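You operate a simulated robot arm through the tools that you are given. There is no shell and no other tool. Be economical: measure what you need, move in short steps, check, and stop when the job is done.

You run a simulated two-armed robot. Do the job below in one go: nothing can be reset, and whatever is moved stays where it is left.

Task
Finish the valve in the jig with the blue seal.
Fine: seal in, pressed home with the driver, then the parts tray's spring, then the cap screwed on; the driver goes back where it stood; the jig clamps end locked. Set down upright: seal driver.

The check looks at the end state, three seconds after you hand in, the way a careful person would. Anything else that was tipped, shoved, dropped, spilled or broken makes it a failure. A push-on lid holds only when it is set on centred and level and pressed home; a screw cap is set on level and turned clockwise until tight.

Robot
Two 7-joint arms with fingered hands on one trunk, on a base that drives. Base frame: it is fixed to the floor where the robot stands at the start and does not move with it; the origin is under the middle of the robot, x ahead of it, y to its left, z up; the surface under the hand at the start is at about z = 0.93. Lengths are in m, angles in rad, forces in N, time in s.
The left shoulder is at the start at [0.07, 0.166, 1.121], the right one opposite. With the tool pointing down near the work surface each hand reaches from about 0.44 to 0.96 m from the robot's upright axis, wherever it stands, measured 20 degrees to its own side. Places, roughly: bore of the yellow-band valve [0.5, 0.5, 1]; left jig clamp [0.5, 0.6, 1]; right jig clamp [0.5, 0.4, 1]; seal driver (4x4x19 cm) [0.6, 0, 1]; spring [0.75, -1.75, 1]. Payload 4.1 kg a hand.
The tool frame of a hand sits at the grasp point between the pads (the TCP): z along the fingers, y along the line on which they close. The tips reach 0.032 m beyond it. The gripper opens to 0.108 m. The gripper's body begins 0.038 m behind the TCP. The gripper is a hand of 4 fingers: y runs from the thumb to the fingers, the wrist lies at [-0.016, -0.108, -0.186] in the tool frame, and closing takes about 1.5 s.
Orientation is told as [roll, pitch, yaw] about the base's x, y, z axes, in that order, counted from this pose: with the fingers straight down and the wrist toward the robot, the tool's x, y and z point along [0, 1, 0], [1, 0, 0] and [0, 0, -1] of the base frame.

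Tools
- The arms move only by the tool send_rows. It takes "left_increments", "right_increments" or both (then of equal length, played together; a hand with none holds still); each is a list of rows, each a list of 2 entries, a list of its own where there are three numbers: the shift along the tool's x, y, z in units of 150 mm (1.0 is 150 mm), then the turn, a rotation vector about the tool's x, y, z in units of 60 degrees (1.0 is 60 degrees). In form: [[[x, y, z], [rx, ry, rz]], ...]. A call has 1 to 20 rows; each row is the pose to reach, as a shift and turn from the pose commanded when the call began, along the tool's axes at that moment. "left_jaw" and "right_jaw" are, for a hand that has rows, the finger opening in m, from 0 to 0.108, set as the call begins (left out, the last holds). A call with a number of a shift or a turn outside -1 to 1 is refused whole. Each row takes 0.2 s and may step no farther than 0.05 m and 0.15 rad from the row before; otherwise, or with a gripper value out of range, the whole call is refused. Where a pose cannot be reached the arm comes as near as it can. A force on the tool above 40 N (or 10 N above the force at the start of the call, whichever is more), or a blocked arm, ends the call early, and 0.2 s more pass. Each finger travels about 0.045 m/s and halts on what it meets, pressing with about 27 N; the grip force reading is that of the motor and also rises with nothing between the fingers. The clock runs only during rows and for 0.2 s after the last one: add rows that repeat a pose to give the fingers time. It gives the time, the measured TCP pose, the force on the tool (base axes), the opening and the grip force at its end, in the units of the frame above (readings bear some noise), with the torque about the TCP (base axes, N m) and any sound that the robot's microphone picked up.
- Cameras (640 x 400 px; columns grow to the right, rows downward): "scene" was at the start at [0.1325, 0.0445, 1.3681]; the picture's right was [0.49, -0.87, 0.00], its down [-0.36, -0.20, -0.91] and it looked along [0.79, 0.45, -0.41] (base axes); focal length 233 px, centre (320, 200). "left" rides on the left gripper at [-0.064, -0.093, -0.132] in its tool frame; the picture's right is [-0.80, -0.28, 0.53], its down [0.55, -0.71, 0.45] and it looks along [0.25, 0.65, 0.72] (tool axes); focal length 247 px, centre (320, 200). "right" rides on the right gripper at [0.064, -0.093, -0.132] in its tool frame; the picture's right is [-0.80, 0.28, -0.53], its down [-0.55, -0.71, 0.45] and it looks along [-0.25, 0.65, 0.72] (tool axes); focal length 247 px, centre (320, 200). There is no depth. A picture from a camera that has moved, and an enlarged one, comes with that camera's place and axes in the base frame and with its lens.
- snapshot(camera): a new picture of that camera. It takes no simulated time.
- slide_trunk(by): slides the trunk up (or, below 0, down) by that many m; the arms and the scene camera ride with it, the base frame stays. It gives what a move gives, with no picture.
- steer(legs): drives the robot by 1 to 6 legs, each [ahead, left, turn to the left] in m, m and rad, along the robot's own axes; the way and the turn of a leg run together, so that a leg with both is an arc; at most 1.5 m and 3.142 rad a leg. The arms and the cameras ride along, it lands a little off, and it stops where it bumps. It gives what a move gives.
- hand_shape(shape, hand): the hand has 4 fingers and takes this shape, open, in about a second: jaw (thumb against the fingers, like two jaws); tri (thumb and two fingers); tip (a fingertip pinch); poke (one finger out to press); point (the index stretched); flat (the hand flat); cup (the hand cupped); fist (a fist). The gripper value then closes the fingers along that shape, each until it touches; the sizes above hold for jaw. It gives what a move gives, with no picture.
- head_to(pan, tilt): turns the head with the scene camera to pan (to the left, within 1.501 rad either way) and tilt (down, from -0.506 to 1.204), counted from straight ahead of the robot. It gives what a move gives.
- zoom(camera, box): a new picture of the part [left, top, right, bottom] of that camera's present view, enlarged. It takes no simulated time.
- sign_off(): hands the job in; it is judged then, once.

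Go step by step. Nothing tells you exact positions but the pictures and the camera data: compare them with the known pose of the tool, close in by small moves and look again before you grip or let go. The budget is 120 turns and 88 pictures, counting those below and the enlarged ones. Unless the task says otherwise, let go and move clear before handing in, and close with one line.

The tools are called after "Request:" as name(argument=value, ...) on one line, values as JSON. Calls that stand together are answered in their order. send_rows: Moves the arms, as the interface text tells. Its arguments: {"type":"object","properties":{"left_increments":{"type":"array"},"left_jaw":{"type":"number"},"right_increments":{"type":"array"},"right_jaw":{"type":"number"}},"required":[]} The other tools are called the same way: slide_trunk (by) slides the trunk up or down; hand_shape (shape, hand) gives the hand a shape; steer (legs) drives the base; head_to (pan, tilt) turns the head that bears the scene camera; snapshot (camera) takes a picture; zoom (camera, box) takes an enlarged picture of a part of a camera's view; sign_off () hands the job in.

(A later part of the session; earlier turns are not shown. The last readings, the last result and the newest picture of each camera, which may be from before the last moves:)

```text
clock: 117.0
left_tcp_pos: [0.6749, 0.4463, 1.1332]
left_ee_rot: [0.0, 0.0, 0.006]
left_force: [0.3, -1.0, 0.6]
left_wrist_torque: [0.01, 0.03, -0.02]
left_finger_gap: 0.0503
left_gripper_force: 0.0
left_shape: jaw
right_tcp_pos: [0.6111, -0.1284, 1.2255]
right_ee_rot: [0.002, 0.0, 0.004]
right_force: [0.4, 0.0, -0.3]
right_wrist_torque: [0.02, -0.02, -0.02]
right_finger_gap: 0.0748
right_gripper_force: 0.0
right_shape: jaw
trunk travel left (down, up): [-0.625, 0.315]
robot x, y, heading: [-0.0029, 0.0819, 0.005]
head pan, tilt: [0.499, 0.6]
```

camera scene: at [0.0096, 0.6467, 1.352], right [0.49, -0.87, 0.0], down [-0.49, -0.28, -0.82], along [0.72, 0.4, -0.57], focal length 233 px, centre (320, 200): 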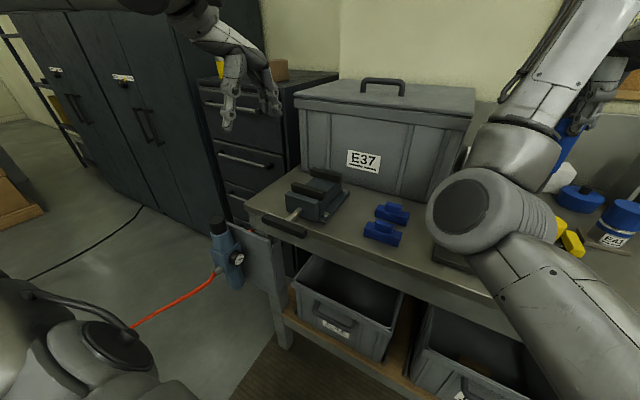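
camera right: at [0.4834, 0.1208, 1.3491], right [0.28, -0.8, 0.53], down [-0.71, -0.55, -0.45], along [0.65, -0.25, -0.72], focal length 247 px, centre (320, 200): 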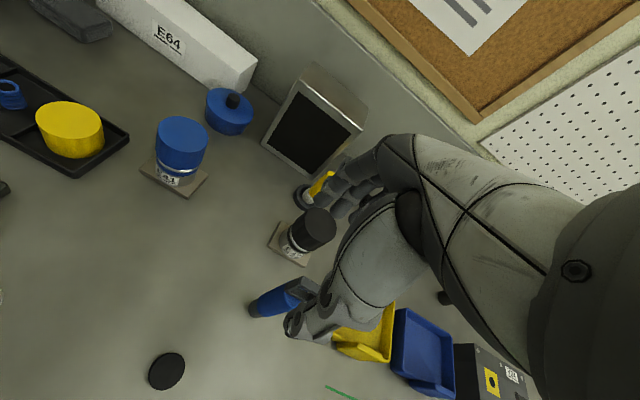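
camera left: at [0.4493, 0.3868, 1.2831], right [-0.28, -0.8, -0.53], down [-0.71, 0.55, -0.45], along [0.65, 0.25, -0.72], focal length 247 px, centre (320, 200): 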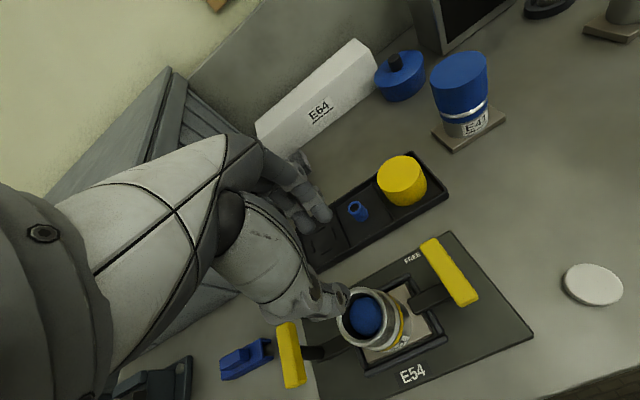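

Spring pinned at (0.675, 0.4465), top 0.972; the hand is right above. Descend and look once before closing.

Request:
send_rows(left_increments=[[[0, 0, 0.25], [0, 0, 0]], [[0, 0, 0.5], [0, 0, 0]], [[0, 0, 0.75], [0, 0, 0]], [[0, 0, 0.95], [0, 0, 0]], [[0, 0, 0.95], [0, 0, 0]]])

Request:
zoom(camera="left", box=[240, 170, 400, 320])

```text
clock: 118.2
left_tcp_pos: [0.6755, 0.4478, 0.9881]
left_ee_rot: [0.002, -0.002, 0.005]
left_force: [1.4, 0.5, -0.3]
left_wrist_torque: [0.04, 0.01, -0.01]
left_finger_gap: 0.0503
left_gripper_force: 0.0
left_shape: jaw
right_tcp_pos: [0.61, -0.1288, 1.2253]
right_ee_rot: [0.0, -0.001, 0.005]
right_force: [0.3, 0.5, -0.5]
right_wrist_torque: [0.0, -0.04, 0.0]
right_finger_gap: 0.0748
right_gripper_force: 0.0
right_shape: jaw
trunk travel left (down, up): [-0.625, 0.315]
robot x, y, heading: [-0.0034, 0.0823, 0.006]
head pan, tilt: [0.499, 0.6]
```

```text
2.67 times, centred on (320, 245) of left
camera zoom: at [0.5827, 0.382, 1.1206], right [-0.28, -0.8, -0.53], down [-0.71, 0.55, -0.45], along [0.65, 0.25, -0.72], focal length 659 px, centre (320, 80)
```

zoom: 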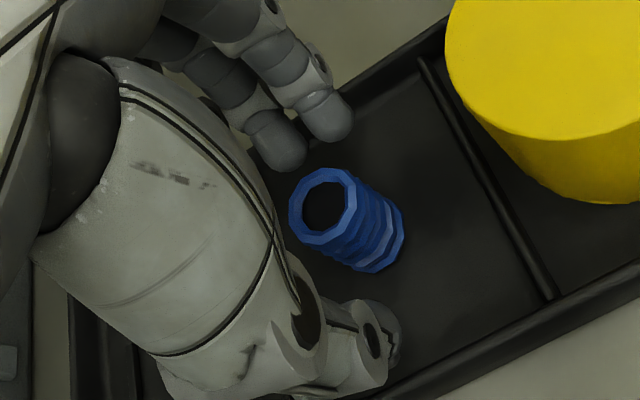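

The spring is centred between the fingers. Closing.

Request:
send_rows(left_increments=[[[0, 0, 0], [0, 0, 0]], [[0, 0, 0], [0, 0, 0]], [[0, 0, 0], [0, 0, 0]], [[0, 0, 0], [0, 0, 0]], [[0, 0, 0], [0, 0, 0]], [[0, 0, 0], [0, 0, 0]], [[0, 0, 0], [0, 0, 0]]], left_jaw=0.005)

Request:
send_rows(left_increments=[[[0, 0, -0.15], [0, 0, 0]], [[0, 0, -0.4], [0, 0, 0]], [[0, 0, -0.7], [0, 0, 0]], [[0, 0, -0.95], [0, 0, 0]]])

Request:
zoom(camera="left", box=[240, 170, 400, 320])

```text
clock: 119.8
left_tcp_pos: [0.6749, 0.4471, 0.9879]
left_ee_rot: [0.003, 0.001, 0.005]
left_force: [0.5, -0.2, 0.2]
left_wrist_torque: [0.01, -0.02, 0.01]
left_finger_gap: 0.0173
left_gripper_force: 27.1
left_shape: jaw
right_tcp_pos: [0.6115, -0.1282, 1.2243]
right_ee_rot: [0.003, 0.002, 0.005]
right_force: [0.0, -0.6, -0.1]
right_wrist_torque: [0.0, 0.0, 0.0]
right_finger_gap: 0.0748
right_gripper_force: 0.1
right_shape: jaw
trunk travel left (down, up): [-0.625, 0.315]
robot x, y, heading: [-0.0034, 0.0828, 0.01]
head pan, tilt: [0.499, 0.6]
```

```text
clock: 120.8
left_tcp_pos: [0.6737, 0.4478, 1.1322]
left_ee_rot: [0.001, -0.001, 0.005]
left_force: [-0.7, -0.2, -0.3]
left_wrist_torque: [0.03, -0.02, -0.02]
left_finger_gap: 0.0171
left_gripper_force: 26.8
left_shape: jaw
right_tcp_pos: [0.611, -0.128, 1.2254]
right_ee_rot: [0.001, -0.002, 0.005]
right_force: [-0.3, 0.5, 1.0]
right_wrist_torque: [0.02, 0.0, 0.02]
right_finger_gap: 0.0748
right_gripper_force: 0.0
right_shape: jaw
trunk travel left (down, up): [-0.625, 0.315]
robot x, y, heading: [-0.0015, 0.0826, 0.012]
head pan, tilt: [0.499, 0.6]
```

```text
2.67 times, centred on (320, 245) of left
camera zoom: at [0.5822, 0.3817, 1.2642], right [-0.28, -0.8, -0.53], down [-0.71, 0.55, -0.45], along [0.65, 0.25, -0.72], focal length 659 px, centre (320, 80)
```

zoom: 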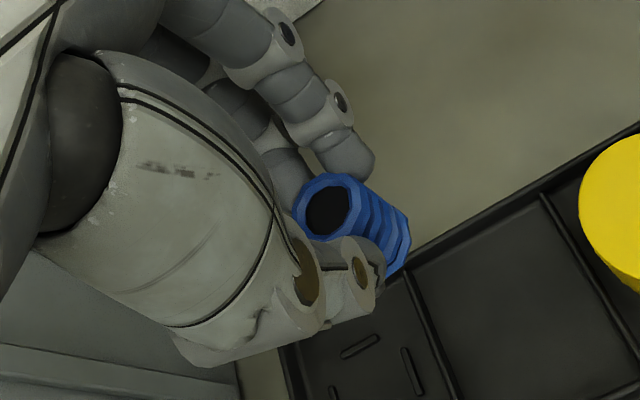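

The spring is held upright. Carry it over the bore.

Request:
send_rows(left_increments=[[[0.05, -0.3, 0], [0, 0, 0]], [[0.1, -0.6, 0], [0, 0, 0]], [[0.2, -0.85, 0], [0, 0, 0]], [[0.21, -1, 0], [0, 0, 0]], [[0.21, -1, 0], [0, 0, 0]]])

Request:
send_rows(left_increments=[[[0, -0.085, 0.03], [0, 0, 0]], [[0, -0.085, 0.06], [0, 0, 0]], [[0, -0.085, 0.06], [0, 0, 0]]])

Request:
zoom(camera="left", box=[260, 180, 460, 340])

```text
clock: 122.0
left_tcp_pos: [0.527, 0.4763, 1.1312]
left_ee_rot: [0.002, 0.0, 0.005]
left_force: [0.6, 0.4, -0.9]
left_wrist_torque: [-0.01, 0.0, 0.01]
left_finger_gap: 0.0172
left_gripper_force: 26.8
left_shape: jaw
right_tcp_pos: [0.6112, -0.1287, 1.2253]
right_ee_rot: [0.002, -0.001, 0.005]
right_force: [1.2, -0.8, 0.8]
right_wrist_torque: [0.01, 0.02, 0.02]
right_finger_gap: 0.0748
right_gripper_force: 0.1
right_shape: jaw
trunk travel left (down, up): [-0.625, 0.315]
robot x, y, heading: [-0.007, 0.0804, 0.006]
head pan, tilt: [0.499, 0.6]
```

```text
clock: 122.8
left_tcp_pos: [0.5123, 0.4779, 1.1216]
left_ee_rot: [0.002, 0.002, 0.006]
left_force: [0.0, 0.5, -0.6]
left_wrist_torque: [-0.02, 0.0, -0.02]
left_finger_gap: 0.0167
left_gripper_force: 26.9
left_shape: jaw
right_tcp_pos: [0.6115, -0.1288, 1.2249]
right_ee_rot: [0.003, 0.001, 0.006]
right_force: [0.2, -0.6, 0.2]
right_wrist_torque: [-0.02, 0.01, -0.03]
right_finger_gap: 0.0748
right_gripper_force: 0.2
right_shape: jaw
trunk travel left (down, up): [-0.625, 0.315]
robot x, y, heading: [-0.0062, 0.0813, 0.01]
head pan, tilt: [0.499, 0.6]
```

```text
2.50 times, centred on (360, 260) of left
camera zoom: at [0.4209, 0.4124, 1.2541], right [-0.28, -0.8, -0.53], down [-0.71, 0.55, -0.45], along [0.65, 0.25, -0.72], focal length 617 px, centre (220, 50)
```

zoom: 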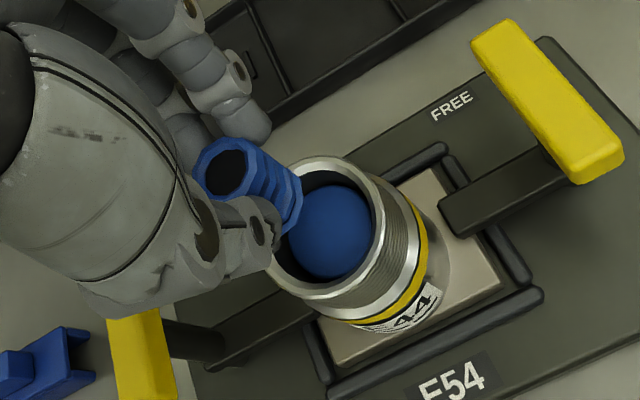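

Bore seen at (0.512, 0.481); shift 3 mm and lower the spring into it.

Request:
send_rows(left_increments=[[[0.02, 0, 0.08], [0, 0, 0]], [[0.02, 0, 0.16], [0, 0, 0]], [[0.02, 0, 0.24], [0, 0, 0]], [[0.02, 0, 0.29], [0, 0, 0]], [[0.02, 0, 0.29], [0, 0, 0]]])

Request:
zoom(camera="left", box=[240, 180, 400, 310])

```text
clock: 124.0
left_tcp_pos: [0.5127, 0.4808, 1.078]
left_ee_rot: [0.001, 0.0, 0.006]
left_force: [0.4, 0.5, -0.3]
left_wrist_torque: [-0.03, 0.02, 0.05]
left_finger_gap: 0.0166
left_gripper_force: 27.0
left_shape: jaw
right_tcp_pos: [0.6103, -0.129, 1.2258]
right_ee_rot: [0.001, 0.001, 0.005]
right_force: [1.0, -0.6, 0.3]
right_wrist_torque: [0.01, 0.03, 0.0]
right_finger_gap: 0.0747
right_gripper_force: 0.0
right_shape: jaw
trunk travel left (down, up): [-0.625, 0.315]
robot x, y, heading: [-0.007, 0.0814, 0.01]
head pan, tilt: [0.499, 0.6]
```

```text
3.08 times, centred on (320, 245) of left
camera zoom: at [0.4202, 0.4156, 1.2104], right [-0.28, -0.8, -0.53], down [-0.71, 0.55, -0.45], along [0.65, 0.25, -0.72], focal length 760 px, centre (320, 62)
```

zoom: 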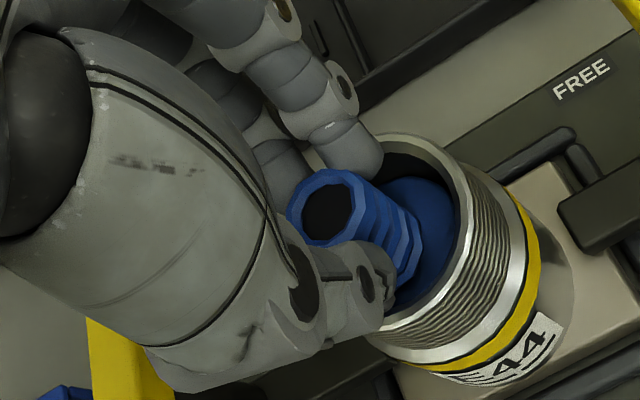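

Spring is well inside and centred. Lower gently to touch the seal.

Request:
send_rows(left_increments=[[[0, 0, 0.012], [0, 0, 0]], [[0, 0, 0.024], [0, 0, 0]], [[0, 0, 0.024], [0, 0, 0]]])

Request:
send_rows(left_increments=[[[0, 0, 0.01], [0, 0, 0]], [[0, 0, 0.02], [0, 0, 0]], [[0, 0, 0.02], [0, 0, 0]]])

```text
clock: 124.8
left_tcp_pos: [0.5135, 0.4811, 1.0748]
left_ee_rot: [0.001, -0.001, 0.006]
left_force: [0.1, 0.1, -0.1]
left_wrist_torque: [0.01, 0.02, 0.01]
left_finger_gap: 0.0168
left_gripper_force: 27.4
left_shape: jaw
right_tcp_pos: [0.6113, -0.128, 1.2254]
right_ee_rot: [0.003, 0.001, 0.005]
right_force: [-0.4, 0.1, 0.1]
right_wrist_torque: [0.0, -0.01, -0.01]
right_finger_gap: 0.0747
right_gripper_force: 0.2
right_shape: jaw
trunk travel left (down, up): [-0.625, 0.315]
robot x, y, heading: [-0.0003, 0.0848, 0.004]
head pan, tilt: [0.499, 0.6]
```

```text
clock: 125.5
left_tcp_pos: [0.5128, 0.4807, 1.073]
left_ee_rot: [0.003, -0.001, 0.005]
left_force: [-1.0, 0.8, 6.2]
left_wrist_torque: [0.01, -0.09, 0.0]
left_finger_gap: 0.0173
left_gripper_force: 26.6
left_shape: jaw
right_tcp_pos: [0.6093, -0.1283, 1.225]
right_ee_rot: [0.001, -0.003, 0.005]
right_force: [0.4, -0.5, -0.1]
right_wrist_torque: [-0.02, 0.01, 0.01]
right_finger_gap: 0.0745
right_gripper_force: 0.1
right_shape: jaw
trunk travel left (down, up): [-0.625, 0.315]
robot x, y, heading: [-0.0037, 0.0843, 0.006]
head pan, tilt: [0.499, 0.6]
```

Contact at the expected height. Open just enough to free it, lift straight up, then look.

Request:
send_rows(left_increments=[[[0, 0, 0], [0, 0, 0]], [[0, 0, 0], [0, 0, 0]], [[0, 0, 0], [0, 0, 0]], [[0, 0, -0.05], [0, 0, 0]], [[0, 0, -0.2], [0, 0, 0]], [[0, 0, -0.5], [0, 0, 0]], [[0, 0, -0.6], [0, 0, 0]]], left_jaw=0.03)

Request:
zoom(camera="left", box=[260, 180, 480, 350])

```text
clock: 127.2
left_tcp_pos: [0.5129, 0.4815, 1.1616]
left_ee_rot: [0.003, 0.0, 0.004]
left_force: [0.0, 0.1, 0.3]
left_wrist_torque: [0.01, 0.01, 0.0]
left_finger_gap: 0.0301
left_gripper_force: 0.0
left_shape: jaw
right_tcp_pos: [0.6103, -0.1291, 1.2239]
right_ee_rot: [0.001, 0.0, 0.006]
right_force: [0.5, -0.2, -0.1]
right_wrist_torque: [0.02, 0.02, 0.0]
right_finger_gap: 0.0748
right_gripper_force: 0.0
right_shape: jaw
trunk travel left (down, up): [-0.625, 0.315]
robot x, y, heading: [-0.0023, 0.0846, 0.007]
head pan, tilt: [0.499, 0.6]
```

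```text
2.35 times, centred on (370, 265) of left
camera zoom: at [0.4207, 0.4167, 1.2937], right [-0.28, -0.8, -0.53], down [-0.71, 0.55, -0.45], along [0.65, 0.25, -0.72], focal length 581 px, centre (202, 47)
```

zoom: 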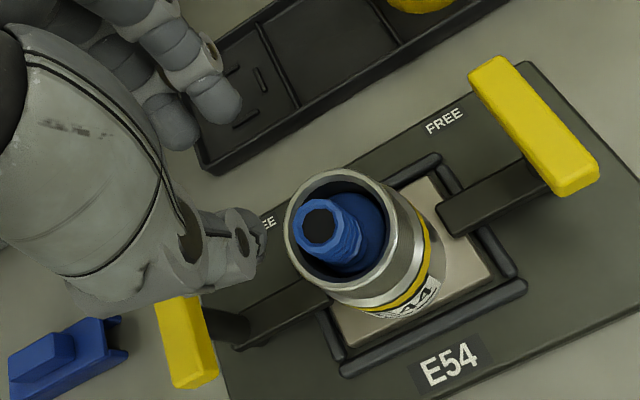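

The spring stands on the seal inside the bore. Now the cap: drive slightly right for reach, open wide and go over the cap.

Request:
steer(legs=[[0, -0.06, 0]])

Request:
send_rows(left_increments=[[[-0.07, 0.3, 0], [0, 0, 0]], [[-0.15, 0.6, 0], [0, 0, 0]], [[-0.25, 0.85, 0.1], [0, 0, 0]], [[-0.35, 1, 0.3], [0, 0, 0]], [[-0.35, 1, 0.3], [0, 0, 0]]], left_jaw=0.1)

Request:
zoom(camera="left", box=[240, 150, 480, 350])

```text
clock: 128.1
left_tcp_pos: [0.5133, 0.4208, 1.1616]
left_ee_rot: [0.002, 0.001, 0.006]
left_force: [-0.3, 0.3, 0.7]
left_wrist_torque: [0.03, -0.01, -0.03]
left_finger_gap: 0.0301
left_gripper_force: 0.1
left_shape: jaw
right_tcp_pos: [0.6108, -0.1893, 1.226]
right_ee_rot: [0.001, 0.0, 0.006]
right_force: [0.6, -0.2, -0.4]
right_wrist_torque: [-0.03, -0.01, 0.0]
right_finger_gap: 0.0747
right_gripper_force: 0.1
right_shape: jaw
trunk travel left (down, up): [-0.625, 0.315]
robot x, y, heading: [-0.0022, 0.0243, 0.008]
head pan, tilt: [0.499, 0.6]
```

```text
clock: 129.3
left_tcp_pos: [0.6644, 0.3694, 1.1161]
left_ee_rot: [0.001, -0.003, 0.007]
left_force: [0.4, 0.2, 0.1]
left_wrist_torque: [0.02, 0.0, -0.03]
left_finger_gap: 0.1
left_gripper_force: 0.1
left_shape: jaw
right_tcp_pos: [0.6098, -0.1885, 1.2224]
right_ee_rot: [0.003, -0.001, 0.006]
right_force: [-0.1, -0.5, 0.0]
right_wrist_torque: [-0.02, 0.02, -0.02]
right_finger_gap: 0.0746
right_gripper_force: 0.0
right_shape: jaw
trunk travel left (down, up): [-0.625, 0.315]
robot x, y, heading: [-0.0049, 0.0219, 0.011]
head pan, tilt: [0.499, 0.6]
```

```text
2.00 times, centred on (360, 250) of left
camera zoom: at [0.571, 0.3046, 1.2476], right [-0.28, -0.8, -0.53], down [-0.71, 0.54, -0.45], along [0.65, 0.25, -0.72], focal length 494 px, centre (240, 100)
```

zoom: 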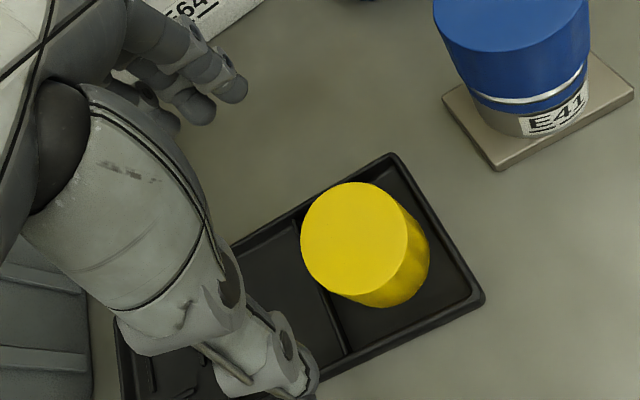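

Triangulated cap: centre (0.6755, 0.365), top 0.984, about 72 mm wide and 45 mm high. Align and lower over it.

Request:
send_rows(left_increments=[[[-0.03, 0.07, 0.15], [0, 0, 0]], [[-0.03, 0.074, 0.4], [0, 0, 0]], [[-0.03, 0.074, 0.65], [0, 0, 0]], [[-0.03, 0.074, 0.83], [0, 0, 0]], [[-0.03, 0.074, 0.83], [0, 0, 0]]])

Request:
zoom(camera="left", box=[220, 140, 420, 340])

```text
clock: 130.5
left_tcp_pos: [0.6758, 0.3653, 0.991]
left_ee_rot: [0.003, -0.003, 0.006]
left_force: [-0.5, -0.2, -0.3]
left_wrist_torque: [-0.01, 0.01, 0.01]
left_finger_gap: 0.1
left_gripper_force: 0.1
left_shape: jaw
right_tcp_pos: [0.6107, -0.1897, 1.2243]
right_ee_rot: [0.002, -0.002, 0.006]
right_force: [-0.2, 0.5, 0.1]
right_wrist_torque: [-0.01, -0.01, 0.03]
right_finger_gap: 0.0748
right_gripper_force: 0.0
right_shape: jaw
trunk travel left (down, up): [-0.625, 0.315]
robot x, y, heading: [-0.0028, 0.025, 0.004]
head pan, tilt: [0.499, 0.6]
```

```text
2.00 times, centred on (320, 240) of left
camera zoom: at [0.5831, 0.3005, 1.1225], right [-0.28, -0.8, -0.53], down [-0.71, 0.55, -0.45], along [0.65, 0.25, -0.72], focal length 494 px, centre (320, 120)
```

zoom: 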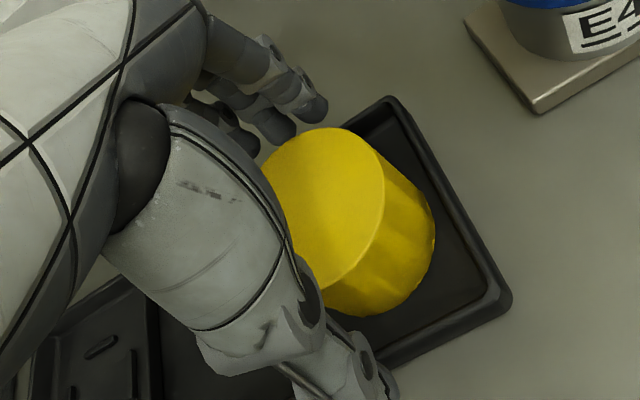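

The cap is between thumb and fingers. Close and lift.

Request:
send_rows(left_increments=[[[0, 0, 0], [0, 0, 0]], [[0, 0, 0], [0, 0, 0]], [[0, 0, 0], [0, 0, 0]], [[0, 0, 0], [0, 0, 0]], [[0, 0, 0], [0, 0, 0]], [[0, 0, 0], [0, 0, 0]]], left_jaw=0.05)

Request:
send_rows(left_increments=[[[0, 0, -0.15], [0, 0, 0]], [[0, 0, -0.4], [0, 0, 0]], [[0, 0, -0.7], [0, 0, 0]], [[0, 0, -1], [0, 0, 0]]])

```text
clock: 131.9
left_tcp_pos: [0.6757, 0.366, 0.9904]
left_ee_rot: [0.003, 0.0, 0.007]
left_force: [-0.2, -0.5, -1.0]
left_wrist_torque: [-0.01, -0.03, -0.01]
left_finger_gap: 0.0552
left_gripper_force: 27.2
left_shape: jaw
right_tcp_pos: [0.6127, -0.1884, 1.2236]
right_ee_rot: [0.002, 0.0, 0.006]
right_force: [-0.5, 0.0, 0.4]
right_wrist_torque: [0.0, 0.02, 0.01]
right_finger_gap: 0.0746
right_gripper_force: 0.0
right_shape: jaw
trunk travel left (down, up): [-0.625, 0.315]
robot x, y, heading: [-0.005, 0.0254, 0.007]
head pan, tilt: [0.499, 0.6]
```

```text
clock: 132.9
left_tcp_pos: [0.6756, 0.3646, 1.1424]
left_ee_rot: [0.003, -0.001, 0.006]
left_force: [0.3, -0.4, -0.7]
left_wrist_torque: [-0.02, -0.01, -0.03]
left_finger_gap: 0.0551
left_gripper_force: 26.6
left_shape: jaw
right_tcp_pos: [0.6111, -0.1891, 1.2226]
right_ee_rot: [0.003, -0.001, 0.005]
right_force: [-0.4, -0.5, 0.6]
right_wrist_torque: [0.01, -0.01, 0.03]
right_finger_gap: 0.0747
right_gripper_force: 0.0
right_shape: jaw
trunk travel left (down, up): [-0.625, 0.315]
robot x, y, heading: [-0.0086, 0.0247, 0.007]
head pan, tilt: [0.499, 0.6]
```

The cap is held. Carry it over the valve.

Request:
send_rows(left_increments=[[[0.2, -0.25, 0], [0, 0, 0]], [[0.4, -0.5, 0], [0, 0, 0]], [[0.6, -0.75, 0], [0, 0, 0]], [[0.77, -1, 0], [0, 0, 0]], [[0.77, -1, 0], [0, 0, 0]]])

Request:
send_rows(left_increments=[[[0, -0.09, 0], [0, 0, 0]], [[0, -0.09, 0.05], [0, 0, 0]], [[0, -0.09, 0.1], [0, 0, 0]], [[0, -0.09, 0.1], [0, 0, 0]]])

Request:
zoom(camera="left", box=[240, 150, 480, 350])

```text
clock: 134.1
left_tcp_pos: [0.5252, 0.4771, 1.1399]
left_ee_rot: [0.004, 0.0, 0.006]
left_force: [-0.1, -0.2, -0.9]
left_wrist_torque: [0.02, -0.01, -0.03]
left_finger_gap: 0.055
left_gripper_force: 27.4
left_shape: jaw
right_tcp_pos: [0.613, -0.1902, 1.2216]
right_ee_rot: [0.003, 0.0, 0.004]
right_force: [0.0, 0.0, 0.8]
right_wrist_torque: [0.05, -0.01, 0.03]
right_finger_gap: 0.0747
right_gripper_force: 0.2
right_shape: jaw
trunk travel left (down, up): [-0.625, 0.315]
robot x, y, heading: [-0.0034, 0.0255, 0.008]
head pan, tilt: [0.499, 0.6]
```

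```text
clock: 135.1
left_tcp_pos: [0.5103, 0.4799, 1.1241]
left_ee_rot: [0.001, 0.0, 0.009]
left_force: [-0.2, 0.1, -1.2]
left_wrist_torque: [0.01, 0.0, -0.02]
left_finger_gap: 0.0548
left_gripper_force: 27.3
left_shape: jaw
right_tcp_pos: [0.6105, -0.1891, 1.2233]
right_ee_rot: [0.002, 0.0, 0.006]
right_force: [-0.5, 0.3, -0.1]
right_wrist_torque: [-0.01, -0.03, 0.02]
right_finger_gap: 0.0749
right_gripper_force: 0.1
right_shape: jaw
trunk travel left (down, up): [-0.625, 0.315]
robot x, y, heading: [-0.0, 0.0255, 0.01]
head pan, tilt: [0.499, 0.6]
```

```text
2.00 times, centred on (360, 250) of left
camera zoom: at [0.4188, 0.4147, 1.2571], right [-0.28, -0.8, -0.53], down [-0.71, 0.54, -0.45], along [0.65, 0.25, -0.72], focal length 494 px, centre (240, 100)
```

zoom: 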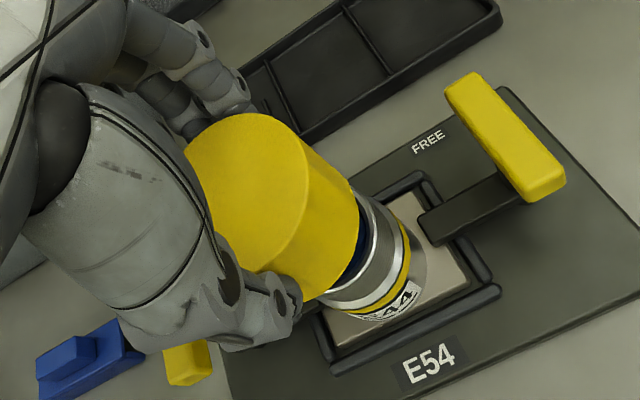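

Cap is centred over the valve within a millimetre. Lower until it touches the thread.

Request:
send_rows(left_increments=[[[0, 0, 0.06], [0, 0, 0]], [[0, 0, 0.13], [0, 0, 0]], [[0, 0, 0.19], [0, 0, 0]], [[0, 0, 0.22], [0, 0, 0]], [[0, 0, 0.22], [0, 0, 0]]])

Request:
send_rows(left_increments=[[[0, 0, 0.012], [0, 0, 0]], [[0, 0, 0.024], [0, 0, 0]], [[0, 0, 0.024], [0, 0, 0]]])

```text
clock: 136.3
left_tcp_pos: [0.511, 0.4795, 1.0915]
left_ee_rot: [0.001, 0.0, 0.007]
left_force: [-0.2, -0.1, -0.2]
left_wrist_torque: [0.0, -0.03, 0.01]
left_finger_gap: 0.0546
left_gripper_force: 27.2
left_shape: jaw
right_tcp_pos: [0.611, -0.1896, 1.2218]
right_ee_rot: [0.002, 0.0, 0.006]
right_force: [0.3, 0.3, 1.0]
right_wrist_torque: [-0.02, 0.01, 0.03]
right_finger_gap: 0.0747
right_gripper_force: 0.2
right_shape: jaw
trunk travel left (down, up): [-0.625, 0.315]
robot x, y, heading: [-0.0028, 0.0223, 0.002]
head pan, tilt: [0.499, 0.6]
```

```text
clock: 137.1
left_tcp_pos: [0.509, 0.4787, 1.0916]
left_ee_rot: [0.003, -0.003, 0.005]
left_force: [1.9, 2.7, 13.9]
left_wrist_torque: [0.04, -0.23, 0.03]
left_finger_gap: 0.0553
left_gripper_force: 27.6
left_shape: jaw
right_tcp_pos: [0.611, -0.1884, 1.2238]
right_ee_rot: [0.001, 0.001, 0.005]
right_force: [-0.2, 0.0, -0.2]
right_wrist_torque: [0.0, 0.0, -0.03]
right_finger_gap: 0.0748
right_gripper_force: 0.1
right_shape: jaw
trunk travel left (down, up): [-0.625, 0.315]
robot x, y, heading: [-0.0034, 0.0266, 0.003]
head pan, tilt: [0.499, 0.6]
```

Contact on the thread start (14 N). Turn clockwise 60° with light downward pressure.

Request:
send_rows(left_increments=[[[0, 0, 0], [0, 0, 0.125]], [[0, 0, 0.003], [0, 0, 0.25]], [[0, 0, 0.005], [0, 0, 0.375]], [[0, 0, 0.007], [0, 0, 0.5]], [[0, 0, 0.009], [0, 0, 0.625]], [[0, 0, 0.011], [0, 0, 0.75]], [[0, 0, 0.013], [0, 0, 0.875]], [[0, 0, 0.015], [0, 0, 1]], [[0, 0, 0.015], [0, 0, 1]]])

```text
clock: 139.1
left_tcp_pos: [0.508, 0.4784, 1.0878]
left_ee_rot: [0.003, 0.0, -1.043]
left_force: [8.3, 4.3, 24.9]
left_wrist_torque: [-0.37, -0.56, 0.28]
left_finger_gap: 0.0561
left_gripper_force: 27.0
left_shape: jaw
right_tcp_pos: [0.6094, -0.1899, 1.2231]
right_ee_rot: [0.004, -0.002, 0.005]
right_force: [-0.7, 0.3, 0.0]
right_wrist_torque: [0.08, -0.01, -0.01]
right_finger_gap: 0.0747
right_gripper_force: 0.0
right_shape: jaw
trunk travel left (down, up): [-0.625, 0.315]
robot x, y, heading: [-0.0038, 0.0219, 0.009]
head pan, tilt: [0.499, 0.6]
```

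The cap went down ~4 mm. Continue turning another 60°, with a small centring correction.

Request:
send_rows(left_increments=[[[0.01, 0, 0], [0, 0, 0.125]], [[0.018, 0, 0], [0, 0, 0.25]], [[0.018, 0, 0.003], [0, 0, 0.375]], [[0.018, 0, 0.005], [0, 0, 0.5]], [[0.018, 0, 0.007], [0, 0, 0.625]], [[0.018, 0, 0.009], [0, 0, 0.75]], [[0.018, 0, 0.011], [0, 0, 0.875]], [[0.018, 0, 0.011], [0, 0, 0.95]], [[0.018, 0, 0.011], [0, 0, 0.95]]])

```text
clock: 141.1
left_tcp_pos: [0.5128, 0.4822, 1.0848]
left_ee_rot: [-0.001, 0.001, -2.037]
left_force: [0.9, -0.4, -0.2]
left_wrist_torque: [0.0, -0.02, 0.0]
left_finger_gap: 0.0553
left_gripper_force: 26.9
left_shape: jaw
right_tcp_pos: [0.6114, -0.1894, 1.2229]
right_ee_rot: [0.002, 0.003, 0.007]
right_force: [-0.1, 0.1, -0.6]
right_wrist_torque: [0.04, 0.0, 0.0]
right_finger_gap: 0.0747
right_gripper_force: 0.0
right_shape: jaw
trunk travel left (down, up): [-0.625, 0.315]
robot x, y, heading: [-0.0055, 0.0226, 0.008]
head pan, tilt: [0.499, 0.6]
```

Force vanished at 1.085. I'll check how the cap sits.

Request:
zoom(camera="scene", box=[160, 80, 400, 260])

```text
2.22 times, centred on (280, 170) of scene
camera zoom: at [0.1258, 0.0656, 1.352], right [0.49, -0.87, 0.0], down [-0.49, -0.27, -0.82], along [0.72, 0.4, -0.57], focal length 518 px, centre (409, 267)
```

zoom: 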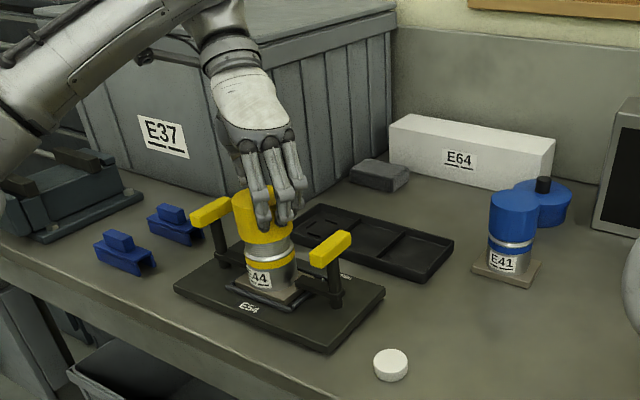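

The cap sits level and the forearm/hand is clear. Keep turning as far as the wrist allows.

Request:
send_rows(left_increments=[[[0, 0, 0.004], [0, 0, 0.125]], [[0, 0, 0.008], [0, 0, 0.25]], [[0, 0, 0.012], [0, 0, 0.375]], [[0, 0, 0.016], [0, 0, 0.5]], [[0, 0, 0.016], [0, 0, 0.5]]])

```text
clock: 142.3
left_tcp_pos: [0.5123, 0.4819, 1.0832]
left_ee_rot: [0.001, -0.002, -2.56]
left_force: [0.1, -0.3, -0.4]
left_wrist_torque: [0.03, -0.05, 0.02]
left_finger_gap: 0.0553
left_gripper_force: 26.9
left_shape: jaw
right_tcp_pos: [0.6106, -0.1885, 1.2228]
right_ee_rot: [0.002, 0.0, 0.007]
right_force: [0.6, -0.3, -1.0]
right_wrist_torque: [-0.02, -0.01, -0.03]
right_finger_gap: 0.0745
right_gripper_force: 0.1
right_shape: jaw
trunk travel left (down, up): [-0.625, 0.315]
robot x, y, heading: [-0.0034, 0.0236, 0.006]
head pan, tilt: [0.499, 0.6]
```

Still free. Push down gently to find where it seats.

Request:
send_rows(left_increments=[[[0, 0, 0.015], [0, 0, 0]], [[0, 0, 0.03], [0, 0, 0]], [[0, 0, 0.03], [0, 0, 0]]])

Request:
send_rows(left_increments=[[[0, 0, 0.015], [0, 0, 0]], [[0, 0, 0.03], [0, 0, 0]], [[0, 0, 0.03], [0, 0, 0]]])

```text
clock: 143.1
left_tcp_pos: [0.5125, 0.481, 1.0771]
left_ee_rot: [0.001, -0.001, -2.558]
left_force: [0.8, 0.2, -0.4]
left_wrist_torque: [0.01, -0.03, 0.01]
left_finger_gap: 0.0554
left_gripper_force: 27.4
left_shape: jaw
right_tcp_pos: [0.6117, -0.1884, 1.2236]
right_ee_rot: [0.002, -0.002, 0.006]
right_force: [0.4, -0.9, -0.2]
right_wrist_torque: [-0.01, 0.01, -0.01]
right_finger_gap: 0.075
right_gripper_force: 0.0
right_shape: jaw
trunk travel left (down, up): [-0.625, 0.315]
robot x, y, heading: [-0.0038, 0.0168, 0.01]
head pan, tilt: [0.499, 0.6]
```

```text
clock: 143.9
left_tcp_pos: [0.5122, 0.4818, 1.0732]
left_ee_rot: [-0.001, 0.001, -2.557]
left_force: [0.0, 0.1, -0.5]
left_wrist_torque: [-0.03, -0.01, 0.02]
left_finger_gap: 0.0555
left_gripper_force: 27.6
left_shape: jaw
right_tcp_pos: [0.61, -0.189, 1.2217]
right_ee_rot: [0.003, 0.001, 0.005]
right_force: [-0.1, 1.2, -0.8]
right_wrist_torque: [-0.01, 0.0, -0.01]
right_finger_gap: 0.0746
right_gripper_force: 0.1
right_shape: jaw
trunk travel left (down, up): [-0.625, 0.315]
robot x, y, heading: [-0.0045, 0.0227, 0.008]
head pan, tilt: [0.499, 0.6]
```

It slides down freely over the thread. Continue to the contact.

Request:
send_rows(left_increments=[[[0, 0, 0.015], [0, 0, 0]], [[0, 0, 0.03], [0, 0, 0]], [[0, 0, 0.03], [0, 0, 0]]])

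Request:
send_rows(left_increments=[[[0, 0, 0.015], [0, 0, 0]], [[0, 0, 0.03], [0, 0, 0]], [[0, 0, 0.03], [0, 0, 0]]])

```text
clock: 144.7
left_tcp_pos: [0.5126, 0.4804, 1.0696]
left_ee_rot: [0.0, 0.001, -2.559]
left_force: [4.8, 4.2, 15.0]
left_wrist_torque: [0.25, -0.3, 0.03]
left_finger_gap: 0.0547
left_gripper_force: 27.4
left_shape: jaw
right_tcp_pos: [0.6106, -0.188, 1.2233]
right_ee_rot: [0.002, -0.003, 0.005]
right_force: [-0.4, 0.0, -0.2]
right_wrist_torque: [0.0, -0.01, -0.02]
right_finger_gap: 0.0746
right_gripper_force: 0.0
right_shape: jaw
trunk travel left (down, up): [-0.625, 0.315]
robot x, y, heading: [-0.0032, 0.026, 0.005]
head pan, tilt: [0.499, 0.6]
```

```text
clock: 145.5
left_tcp_pos: [0.5088, 0.4804, 1.068]
left_ee_rot: [0.0, 0.006, -2.558]
left_force: [5.7, 8.5, 38.4]
left_wrist_torque: [0.39, -0.51, 0.03]
left_finger_gap: 0.056
left_gripper_force: 27.3
left_shape: jaw
right_tcp_pos: [0.6091, -0.1895, 1.2244]
right_ee_rot: [0.003, -0.003, 0.006]
right_force: [-0.5, -0.6, -0.2]
right_wrist_torque: [0.01, 0.0, -0.04]
right_finger_gap: 0.0748
right_gripper_force: 0.2
right_shape: jaw
trunk travel left (down, up): [-0.625, 0.315]
robot x, y, heading: [-0.0019, 0.0233, 0.006]
head pan, tilt: [0.499, 0.6]
```

It seats at TCP z ≈ 1.069. Ease off, release, lift clear of the cap, then turn the hand back for another stroke.

Request:
send_rows(left_increments=[[[0, 0, -0.02], [0, 0, 0]], [[0, 0, -0.025], [0, 0, 0]], [[0, 0, -0.025], [0, 0, 0]], [[0, 0, -0.025], [0, 0, 0]], [[0, 0, -0.1], [0, 0, 0]], [[0, 0, -0.25], [0, 0, 0]], [[0, 0, -0.32], [0, 0, 0]], [[0, 0, -0.32], [0, 0, 0]]], left_jaw=0.095)

Request:
zoom(camera="scene", box=[200, 100, 340, 240])

```text
clock: 147.3
left_tcp_pos: [0.5129, 0.4817, 1.1131]
left_ee_rot: [-0.001, -0.001, -2.558]
left_force: [-0.5, -0.3, -0.2]
left_wrist_torque: [0.0, -0.01, 0.03]
left_finger_gap: 0.0948
left_gripper_force: 0.1
left_shape: jaw
right_tcp_pos: [0.6113, -0.1882, 1.2233]
right_ee_rot: [-0.001, 0.001, 0.004]
right_force: [-0.1, 0.3, 0.9]
right_wrist_torque: [-0.01, 0.0, -0.02]
right_finger_gap: 0.0748
right_gripper_force: 0.1
right_shape: jaw
trunk travel left (down, up): [-0.625, 0.315]
robot x, y, heading: [-0.0011, 0.0262, 0.005]
head pan, tilt: [0.499, 0.6]
```

```text
2.86 times, centred on (270, 170) of scene
camera zoom: at [0.1258, 0.0656, 1.352], right [0.49, -0.87, 0.0], down [-0.49, -0.27, -0.82], along [0.72, 0.4, -0.57], focal length 666 px, centre (463, 286)
```

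zoom: 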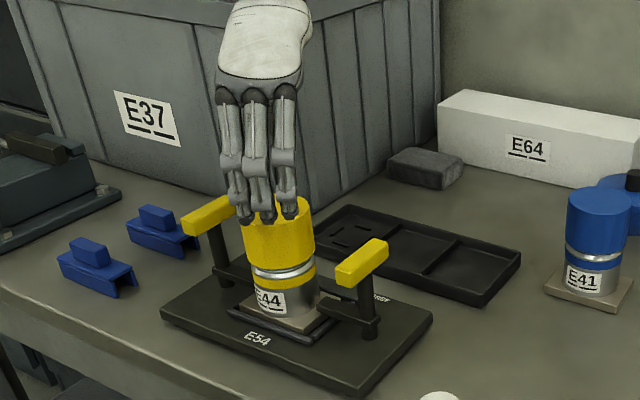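

The cap now sits level like on the finished valve E41. Turn the hand back above it.

Request:
send_rows(left_increments=[[[0, 0, 0], [0, 0, -0.125]], [[0, 0, 0], [0, 0, -0.25]], [[0, 0, 0], [0, 0, -0.375]], [[0, 0, 0], [0, 0, -0.5]], [[0, 0, 0], [0, 0, -0.625]], [[0, 0, 0], [0, 0, -0.75]], [[0, 0, 0], [0, 0, -0.875]], [[0, 0, 0], [0, 0, -1]]])

Request:
send_rows(left_increments=[[[0, 0, 0], [0, 0, -0.125]], [[0, 0, 0], [0, 0, -0.25]], [[0, 0, 0], [0, 0, -0.375]], [[0, 0, 0], [0, 0, -0.5]], [[0, 0, 0], [0, 0, -0.625]], [[0, 0, 0], [0, 0, -0.75]], [[0, 0, 0], [0, 0, -0.875]], [[0, 0, 0], [0, 0, -1]]])

Request:
send_rows(left_increments=[[[0, 0, 0], [0, 0, -0.125]], [[0, 0, 0], [0, 0, -0.25]], [[0, 0, 0], [0, 0, -0.375]], [[0, 0, 0], [0, 0, -0.5]], [[0, 0, 0], [0, 0, -0.5]]])

```text
clock: 149.1
left_tcp_pos: [0.5122, 0.4817, 1.1124]
left_ee_rot: [0.0, -0.002, -1.509]
left_force: [-0.1, -0.3, -0.4]
left_wrist_torque: [-0.01, 0.01, -0.01]
left_finger_gap: 0.0948
left_gripper_force: 0.0
left_shape: jaw
right_tcp_pos: [0.6101, -0.1885, 1.2236]
right_ee_rot: [0.003, -0.002, 0.005]
right_force: [-0.4, -0.4, 0.3]
right_wrist_torque: [-0.01, -0.02, 0.01]
right_finger_gap: 0.0748
right_gripper_force: 0.1
right_shape: jaw
trunk travel left (down, up): [-0.625, 0.315]
robot x, y, heading: [-0.0079, 0.0225, 0.01]
head pan, tilt: [0.499, 0.6]
```

```text
clock: 150.9
left_tcp_pos: [0.5135, 0.481, 1.1122]
left_ee_rot: [0.0, -0.002, -0.464]
left_force: [0.2, 0.3, 0.2]
left_wrist_torque: [-0.06, 0.01, -0.04]
left_finger_gap: 0.0948
left_gripper_force: 0.0
left_shape: jaw
right_tcp_pos: [0.6102, -0.1901, 1.2219]
right_ee_rot: [0.001, 0.001, 0.005]
right_force: [-0.4, 0.4, 0.6]
right_wrist_torque: [0.0, -0.03, -0.02]
right_finger_gap: 0.0748
right_gripper_force: 0.1
right_shape: jaw
trunk travel left (down, up): [-0.625, 0.315]
robot x, y, heading: [-0.0041, 0.0195, 0.007]
head pan, tilt: [0.499, 0.6]
```

```text
clock: 152.1
left_tcp_pos: [0.5128, 0.482, 1.1125]
left_ee_rot: [0.001, -0.002, 0.06]
left_force: [0.5, 0.6, -0.3]
left_wrist_torque: [0.02, 0.01, 0.01]
left_finger_gap: 0.0948
left_gripper_force: 0.0
left_shape: jaw
right_tcp_pos: [0.6118, -0.1876, 1.2226]
right_ee_rot: [0.002, 0.0, 0.005]
right_force: [0.5, 0.8, -0.3]
right_wrist_torque: [0.01, -0.02, 0.04]
right_finger_gap: 0.0747
right_gripper_force: 0.1
right_shape: jaw
trunk travel left (down, up): [-0.625, 0.315]
robot x, y, heading: [-0.0033, 0.0247, 0.001]
head pan, tilt: [0.499, 0.6]
```

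Back down over the cap, grip, and turn clockwise.

Request:
send_rows(left_increments=[[[0, -0.007, 0.1], [0, 0, 0]], [[0, -0.007, 0.2], [0, 0, 0]], [[0, -0.007, 0.29], [0, 0, 0]], [[0, -0.007, 0.29], [0, 0, 0]]])

Request:
send_rows(left_increments=[[[0, 0, 0], [0, 0, 0]], [[0, 0, 0], [0, 0, 0]], [[0, 0, 0], [0, 0, 0]], [[0, 0, 0], [0, 0, 0]], [[0, 0, 0], [0, 0, 0]], [[0, 0, 0], [0, 0, 0]]], left_jaw=0.045)

Request:
send_rows(left_increments=[[[0, 0, 0.005], [0, 0, 0.125]], [[0, 0, 0.01], [0, 0, 0.25]], [[0, 0, 0.012], [0, 0, 0.375]], [[0, 0, 0.014], [0, 0, 0.5]], [[0, 0, 0.016], [0, 0, 0.625]], [[0, 0, 0.018], [0, 0, 0.75]], [[0, 0, 0.02], [0, 0, 0.875]], [[0, 0, 0.02], [0, 0, 1]]])

```text
clock: 153.1
left_tcp_pos: [0.511, 0.4816, 1.0682]
left_ee_rot: [0.001, 0.001, 0.058]
left_force: [0.5, -0.3, 0.5]
left_wrist_torque: [0.01, -0.01, 0.0]
left_finger_gap: 0.0948
left_gripper_force: 0.1
left_shape: jaw
right_tcp_pos: [0.6112, -0.1894, 1.2221]
right_ee_rot: [0.001, 0.001, 0.005]
right_force: [0.3, -0.1, 0.0]
right_wrist_torque: [-0.01, 0.0, -0.01]
right_finger_gap: 0.0747
right_gripper_force: 0.1
right_shape: jaw
trunk travel left (down, up): [-0.625, 0.315]
robot x, y, heading: [-0.0047, 0.0215, 0.006]
head pan, tilt: [0.499, 0.6]
```

```text
clock: 154.5
left_tcp_pos: [0.5106, 0.4814, 1.0682]
left_ee_rot: [0.002, 0.0, 0.06]
left_force: [-1.3, 0.2, -1.1]
left_wrist_torque: [0.02, 0.07, 0.0]
left_finger_gap: 0.0556
left_gripper_force: 27.2
left_shape: jaw
right_tcp_pos: [0.6118, -0.1894, 1.2233]
right_ee_rot: [0.0, 0.0, 0.005]
right_force: [-0.6, -0.4, 0.6]
right_wrist_torque: [-0.06, 0.0, -0.04]
right_finger_gap: 0.0749
right_gripper_force: 0.0
right_shape: jaw
trunk travel left (down, up): [-0.625, 0.315]
robot x, y, heading: [-0.0055, 0.0273, 0.011]
head pan, tilt: [0.499, 0.6]
```

```text
clock: 156.3
left_tcp_pos: [0.5119, 0.4801, 1.0669]
left_ee_rot: [0.001, -0.001, -0.99]
left_force: [8.1, 7.0, 11.3]
left_wrist_torque: [0.06, -0.25, 0.05]
left_finger_gap: 0.0553
left_gripper_force: 27.1
left_shape: jaw
right_tcp_pos: [0.6134, -0.1884, 1.223]
right_ee_rot: [0.003, 0.002, 0.005]
right_force: [-0.5, 0.3, -0.4]
right_wrist_torque: [0.01, 0.05, 0.01]
right_finger_gap: 0.0748
right_gripper_force: 0.1
right_shape: jaw
trunk travel left (down, up): [-0.625, 0.315]
robot x, y, heading: [-0.0024, 0.0225, 0.007]
head pan, tilt: [0.499, 0.6]
```

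Request:
send_rows(left_increments=[[[0, 0, 0.005], [0, 0, 0.125]], [[0, 0, 0.008], [0, 0, 0.25]], [[0, 0, 0.011], [0, 0, 0.375]], [[0, 0, 0.013], [0, 0, 0.5]], [[0, 0, 0.015], [0, 0, 0.625]], [[0, 0, 0.017], [0, 0, 0.75]], [[0, 0, 0.018], [0, 0, 0.875]], [[0, 0, 0.02], [0, 0, 1]]])

Request:
send_rows(left_increments=[[[0, 0, 0], [0, 0, 0.125]], [[0, 0, 0.003], [0, 0, 0.25]], [[0, 0, 0.005], [0, 0, 0.375]], [[0, 0, 0.007], [0, 0, 0.5]], [[0, 0, 0.01], [0, 0, 0.625]], [[0, 0, 0.01], [0, 0, 0.75]]])

```text
clock: 158.1
left_tcp_pos: [0.5112, 0.4802, 1.0646]
left_ee_rot: [0.002, 0.003, -2.039]
left_force: [12.6, 3.7, 25.5]
left_wrist_torque: [0.3, -0.45, 0.02]
left_finger_gap: 0.0556
left_gripper_force: 27.3
left_shape: jaw
right_tcp_pos: [0.611, -0.1905, 1.2221]
right_ee_rot: [0.004, -0.001, 0.005]
right_force: [-0.3, 0.0, -1.0]
right_wrist_torque: [0.02, 0.02, -0.01]
right_finger_gap: 0.0745
right_gripper_force: 0.0
right_shape: jaw
trunk travel left (down, up): [-0.625, 0.315]
robot x, y, heading: [-0.0044, 0.0224, 0.008]
head pan, tilt: [0.499, 0.6]
```

```text
clock: 159.5
left_tcp_pos: [0.5107, 0.4797, 1.0634]
left_ee_rot: [-0.003, 0.003, -2.825]
left_force: [12.5, 1.6, 25.0]
left_wrist_torque: [0.1, -0.51, 0.03]
left_finger_gap: 0.0557
left_gripper_force: 26.4
left_shape: jaw
right_tcp_pos: [0.6116, -0.1904, 1.222]
right_ee_rot: [0.003, -0.002, 0.005]
right_force: [0.2, -0.5, -0.2]
right_wrist_torque: [0.02, -0.02, -0.03]
right_finger_gap: 0.0745
right_gripper_force: 0.1
right_shape: jaw
trunk travel left (down, up): [-0.625, 0.315]
robot x, y, heading: [-0.0063, 0.0259, 0.007]
head pan, tilt: [0.499, 0.6]
```

It is moving down steadily as it turns, with little torque. Keep going as far as the wrist allows.

Request:
send_rows(left_increments=[[[0, 0, 0], [0, 0, 0.125]], [[0, 0, 0.003], [0, 0, 0.25]], [[0, 0, 0.005], [0, 0, 0.375]], [[0, 0, 0.007], [0, 0, 0.5]], [[0, 0, 0.01], [0, 0, 0.625]], [[0, 0, 0.01], [0, 0, 0.75]]])

```text
clock: 160.9
left_tcp_pos: [0.5106, 0.4797, 1.0614]
left_ee_rot: [-0.006, 0.001, 2.677]
left_force: [14.6, 3.1, 34.3]
left_wrist_torque: [-0.03, -0.56, 0.02]
left_finger_gap: 0.056
left_gripper_force: 27.4
left_shape: jaw
right_tcp_pos: [0.611, -0.1905, 1.2235]
right_ee_rot: [0.004, -0.002, 0.005]
right_force: [0.1, 0.1, 0.3]
right_wrist_torque: [-0.01, 0.0, 0.01]
right_finger_gap: 0.0748
right_gripper_force: 0.0
right_shape: jaw
trunk travel left (down, up): [-0.625, 0.315]
robot x, y, heading: [-0.0028, 0.0269, 0.005]
head pan, tilt: [0.499, 0.6]
```

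Down 7 mm since the re-grip. Hold the pressure and turn further if possible.

Request:
send_rows(left_increments=[[[0, 0, -0.005], [0, 0, 0.125]], [[0, 0, -0.005], [0, 0, 0.25]], [[0, 0, -0.005], [0, 0, 0.375]], [[0, 0, -0.005], [0, 0, 0.5]], [[0, 0, -0.005], [0, 0, 0.625]], [[0, 0, -0.005], [0, 0, 0.75]]])

Request:
zoom(camera="scene", box=[200, 100, 340, 240])

```text
clock: 162.3
left_tcp_pos: [0.4311, 0.3722, 1.0137]
left_ee_rot: [-0.014, -0.002, 1.9]
left_force: [0.2, 0.3, 0.2]
left_wrist_torque: [0.0, 0.01, -0.03]
left_finger_gap: 0.034
left_gripper_force: 26.4
left_shape: jaw
left hand out of reach, approached as far as the arm can: row 1, 2, 3, 4, 5, 6
right_tcp_pos: [0.6109, -0.1882, 1.2222]
right_ee_rot: [0.002, -0.001, 0.004]
right_force: [0.0, -0.6, -1.2]
right_wrist_torque: [0.02, 0.0, -0.01]
right_finger_gap: 0.0746
right_gripper_force: 0.0
right_shape: jaw
trunk travel left (down, up): [-0.625, 0.315]
robot x, y, heading: [-0.0029, 0.0205, 0.008]
head pan, tilt: [0.499, 0.6]
```

```text
2.86 times, centred on (270, 170) of scene
camera zoom: at [0.1247, 0.0657, 1.3521], right [0.48, -0.87, 0.0], down [-0.49, -0.27, -0.83], along [0.72, 0.4, -0.56], focal length 666 px, centre (463, 286)
```

zoom: 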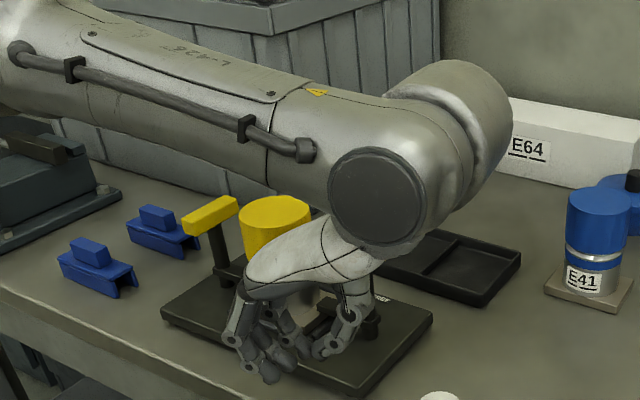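

The arm ran past its limit and swung off the cap. I'll stop and look carefully before moving anything.

Request:
snapshot(camera="left")

```text
5 pictures are left
camera left: at [0.5219, 0.3042, 1.1462], right [0.85, 0.0, -0.52], down [-0.29, -0.84, -0.46], along [-0.44, 0.54, -0.72], focal length 247 px, centre (320, 200)
```

left: 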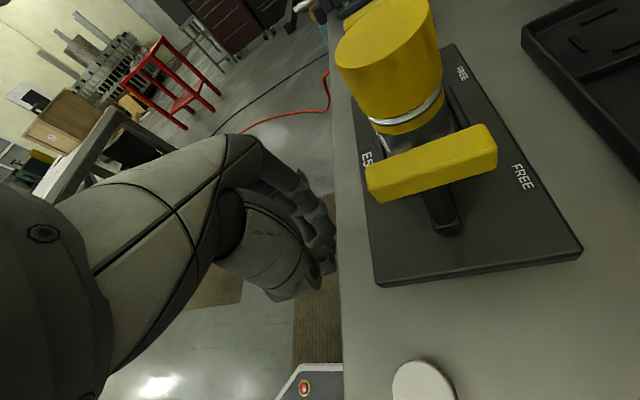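

Jig, clamps and cap are in place and the hand hangs free in front of the bench. I'll raise the trunk to lift everything clear, then unwind the wrist in free space.

Request:
slide_trunk(by=0.2)

Request:
send_rows(left_increments=[[[0, 0, 0], [0, 0, -0.125]], [[0, 0, 0], [0, 0, -0.25]], [[0, 0, 0], [0, 0, -0.375]], [[0, 0, 0], [0, 0, -0.5]]], left_jaw=0.095)

```text
clock: 164.5
left_tcp_pos: [0.4334, 0.3707, 1.2138]
left_ee_rot: [-0.011, -0.005, 1.904]
left_force: [0.0, 0.2, 0.2]
left_wrist_torque: [0.01, 0.03, -0.03]
left_finger_gap: 0.0338
left_gripper_force: 26.8
left_shape: jaw
right_tcp_pos: [0.6113, -0.1876, 1.4231]
right_ee_rot: [0.004, -0.001, 0.007]
right_force: [0.1, -0.4, -0.1]
right_wrist_torque: [-0.03, 0.0, 0.0]
right_finger_gap: 0.0752
right_gripper_force: 0.0
right_shape: jaw
trunk travel left (down, up): [-0.825, 0.115]
robot x, y, heading: [-0.0027, 0.0193, 0.008]
head pan, tilt: [0.499, 0.6]
```

```text
clock: 165.5
left_tcp_pos: [0.4332, 0.3722, 1.2143]
left_ee_rot: [-0.014, 0.002, 2.429]
left_force: [0.0, 0.1, 0.4]
left_wrist_torque: [0.0, 0.03, 0.02]
left_finger_gap: 0.0949
left_gripper_force: 0.0
left_shape: jaw
right_tcp_pos: [0.6121, -0.1889, 1.423]
right_ee_rot: [0.002, -0.001, 0.005]
right_force: [-0.2, -0.2, 0.7]
right_wrist_torque: [0.0, 0.01, 0.0]
right_finger_gap: 0.0747
right_gripper_force: 0.0
right_shape: jaw
trunk travel left (down, up): [-0.825, 0.115]
robot x, y, heading: [-0.0036, 0.0234, 0.006]
head pan, tilt: [0.499, 0.6]
```

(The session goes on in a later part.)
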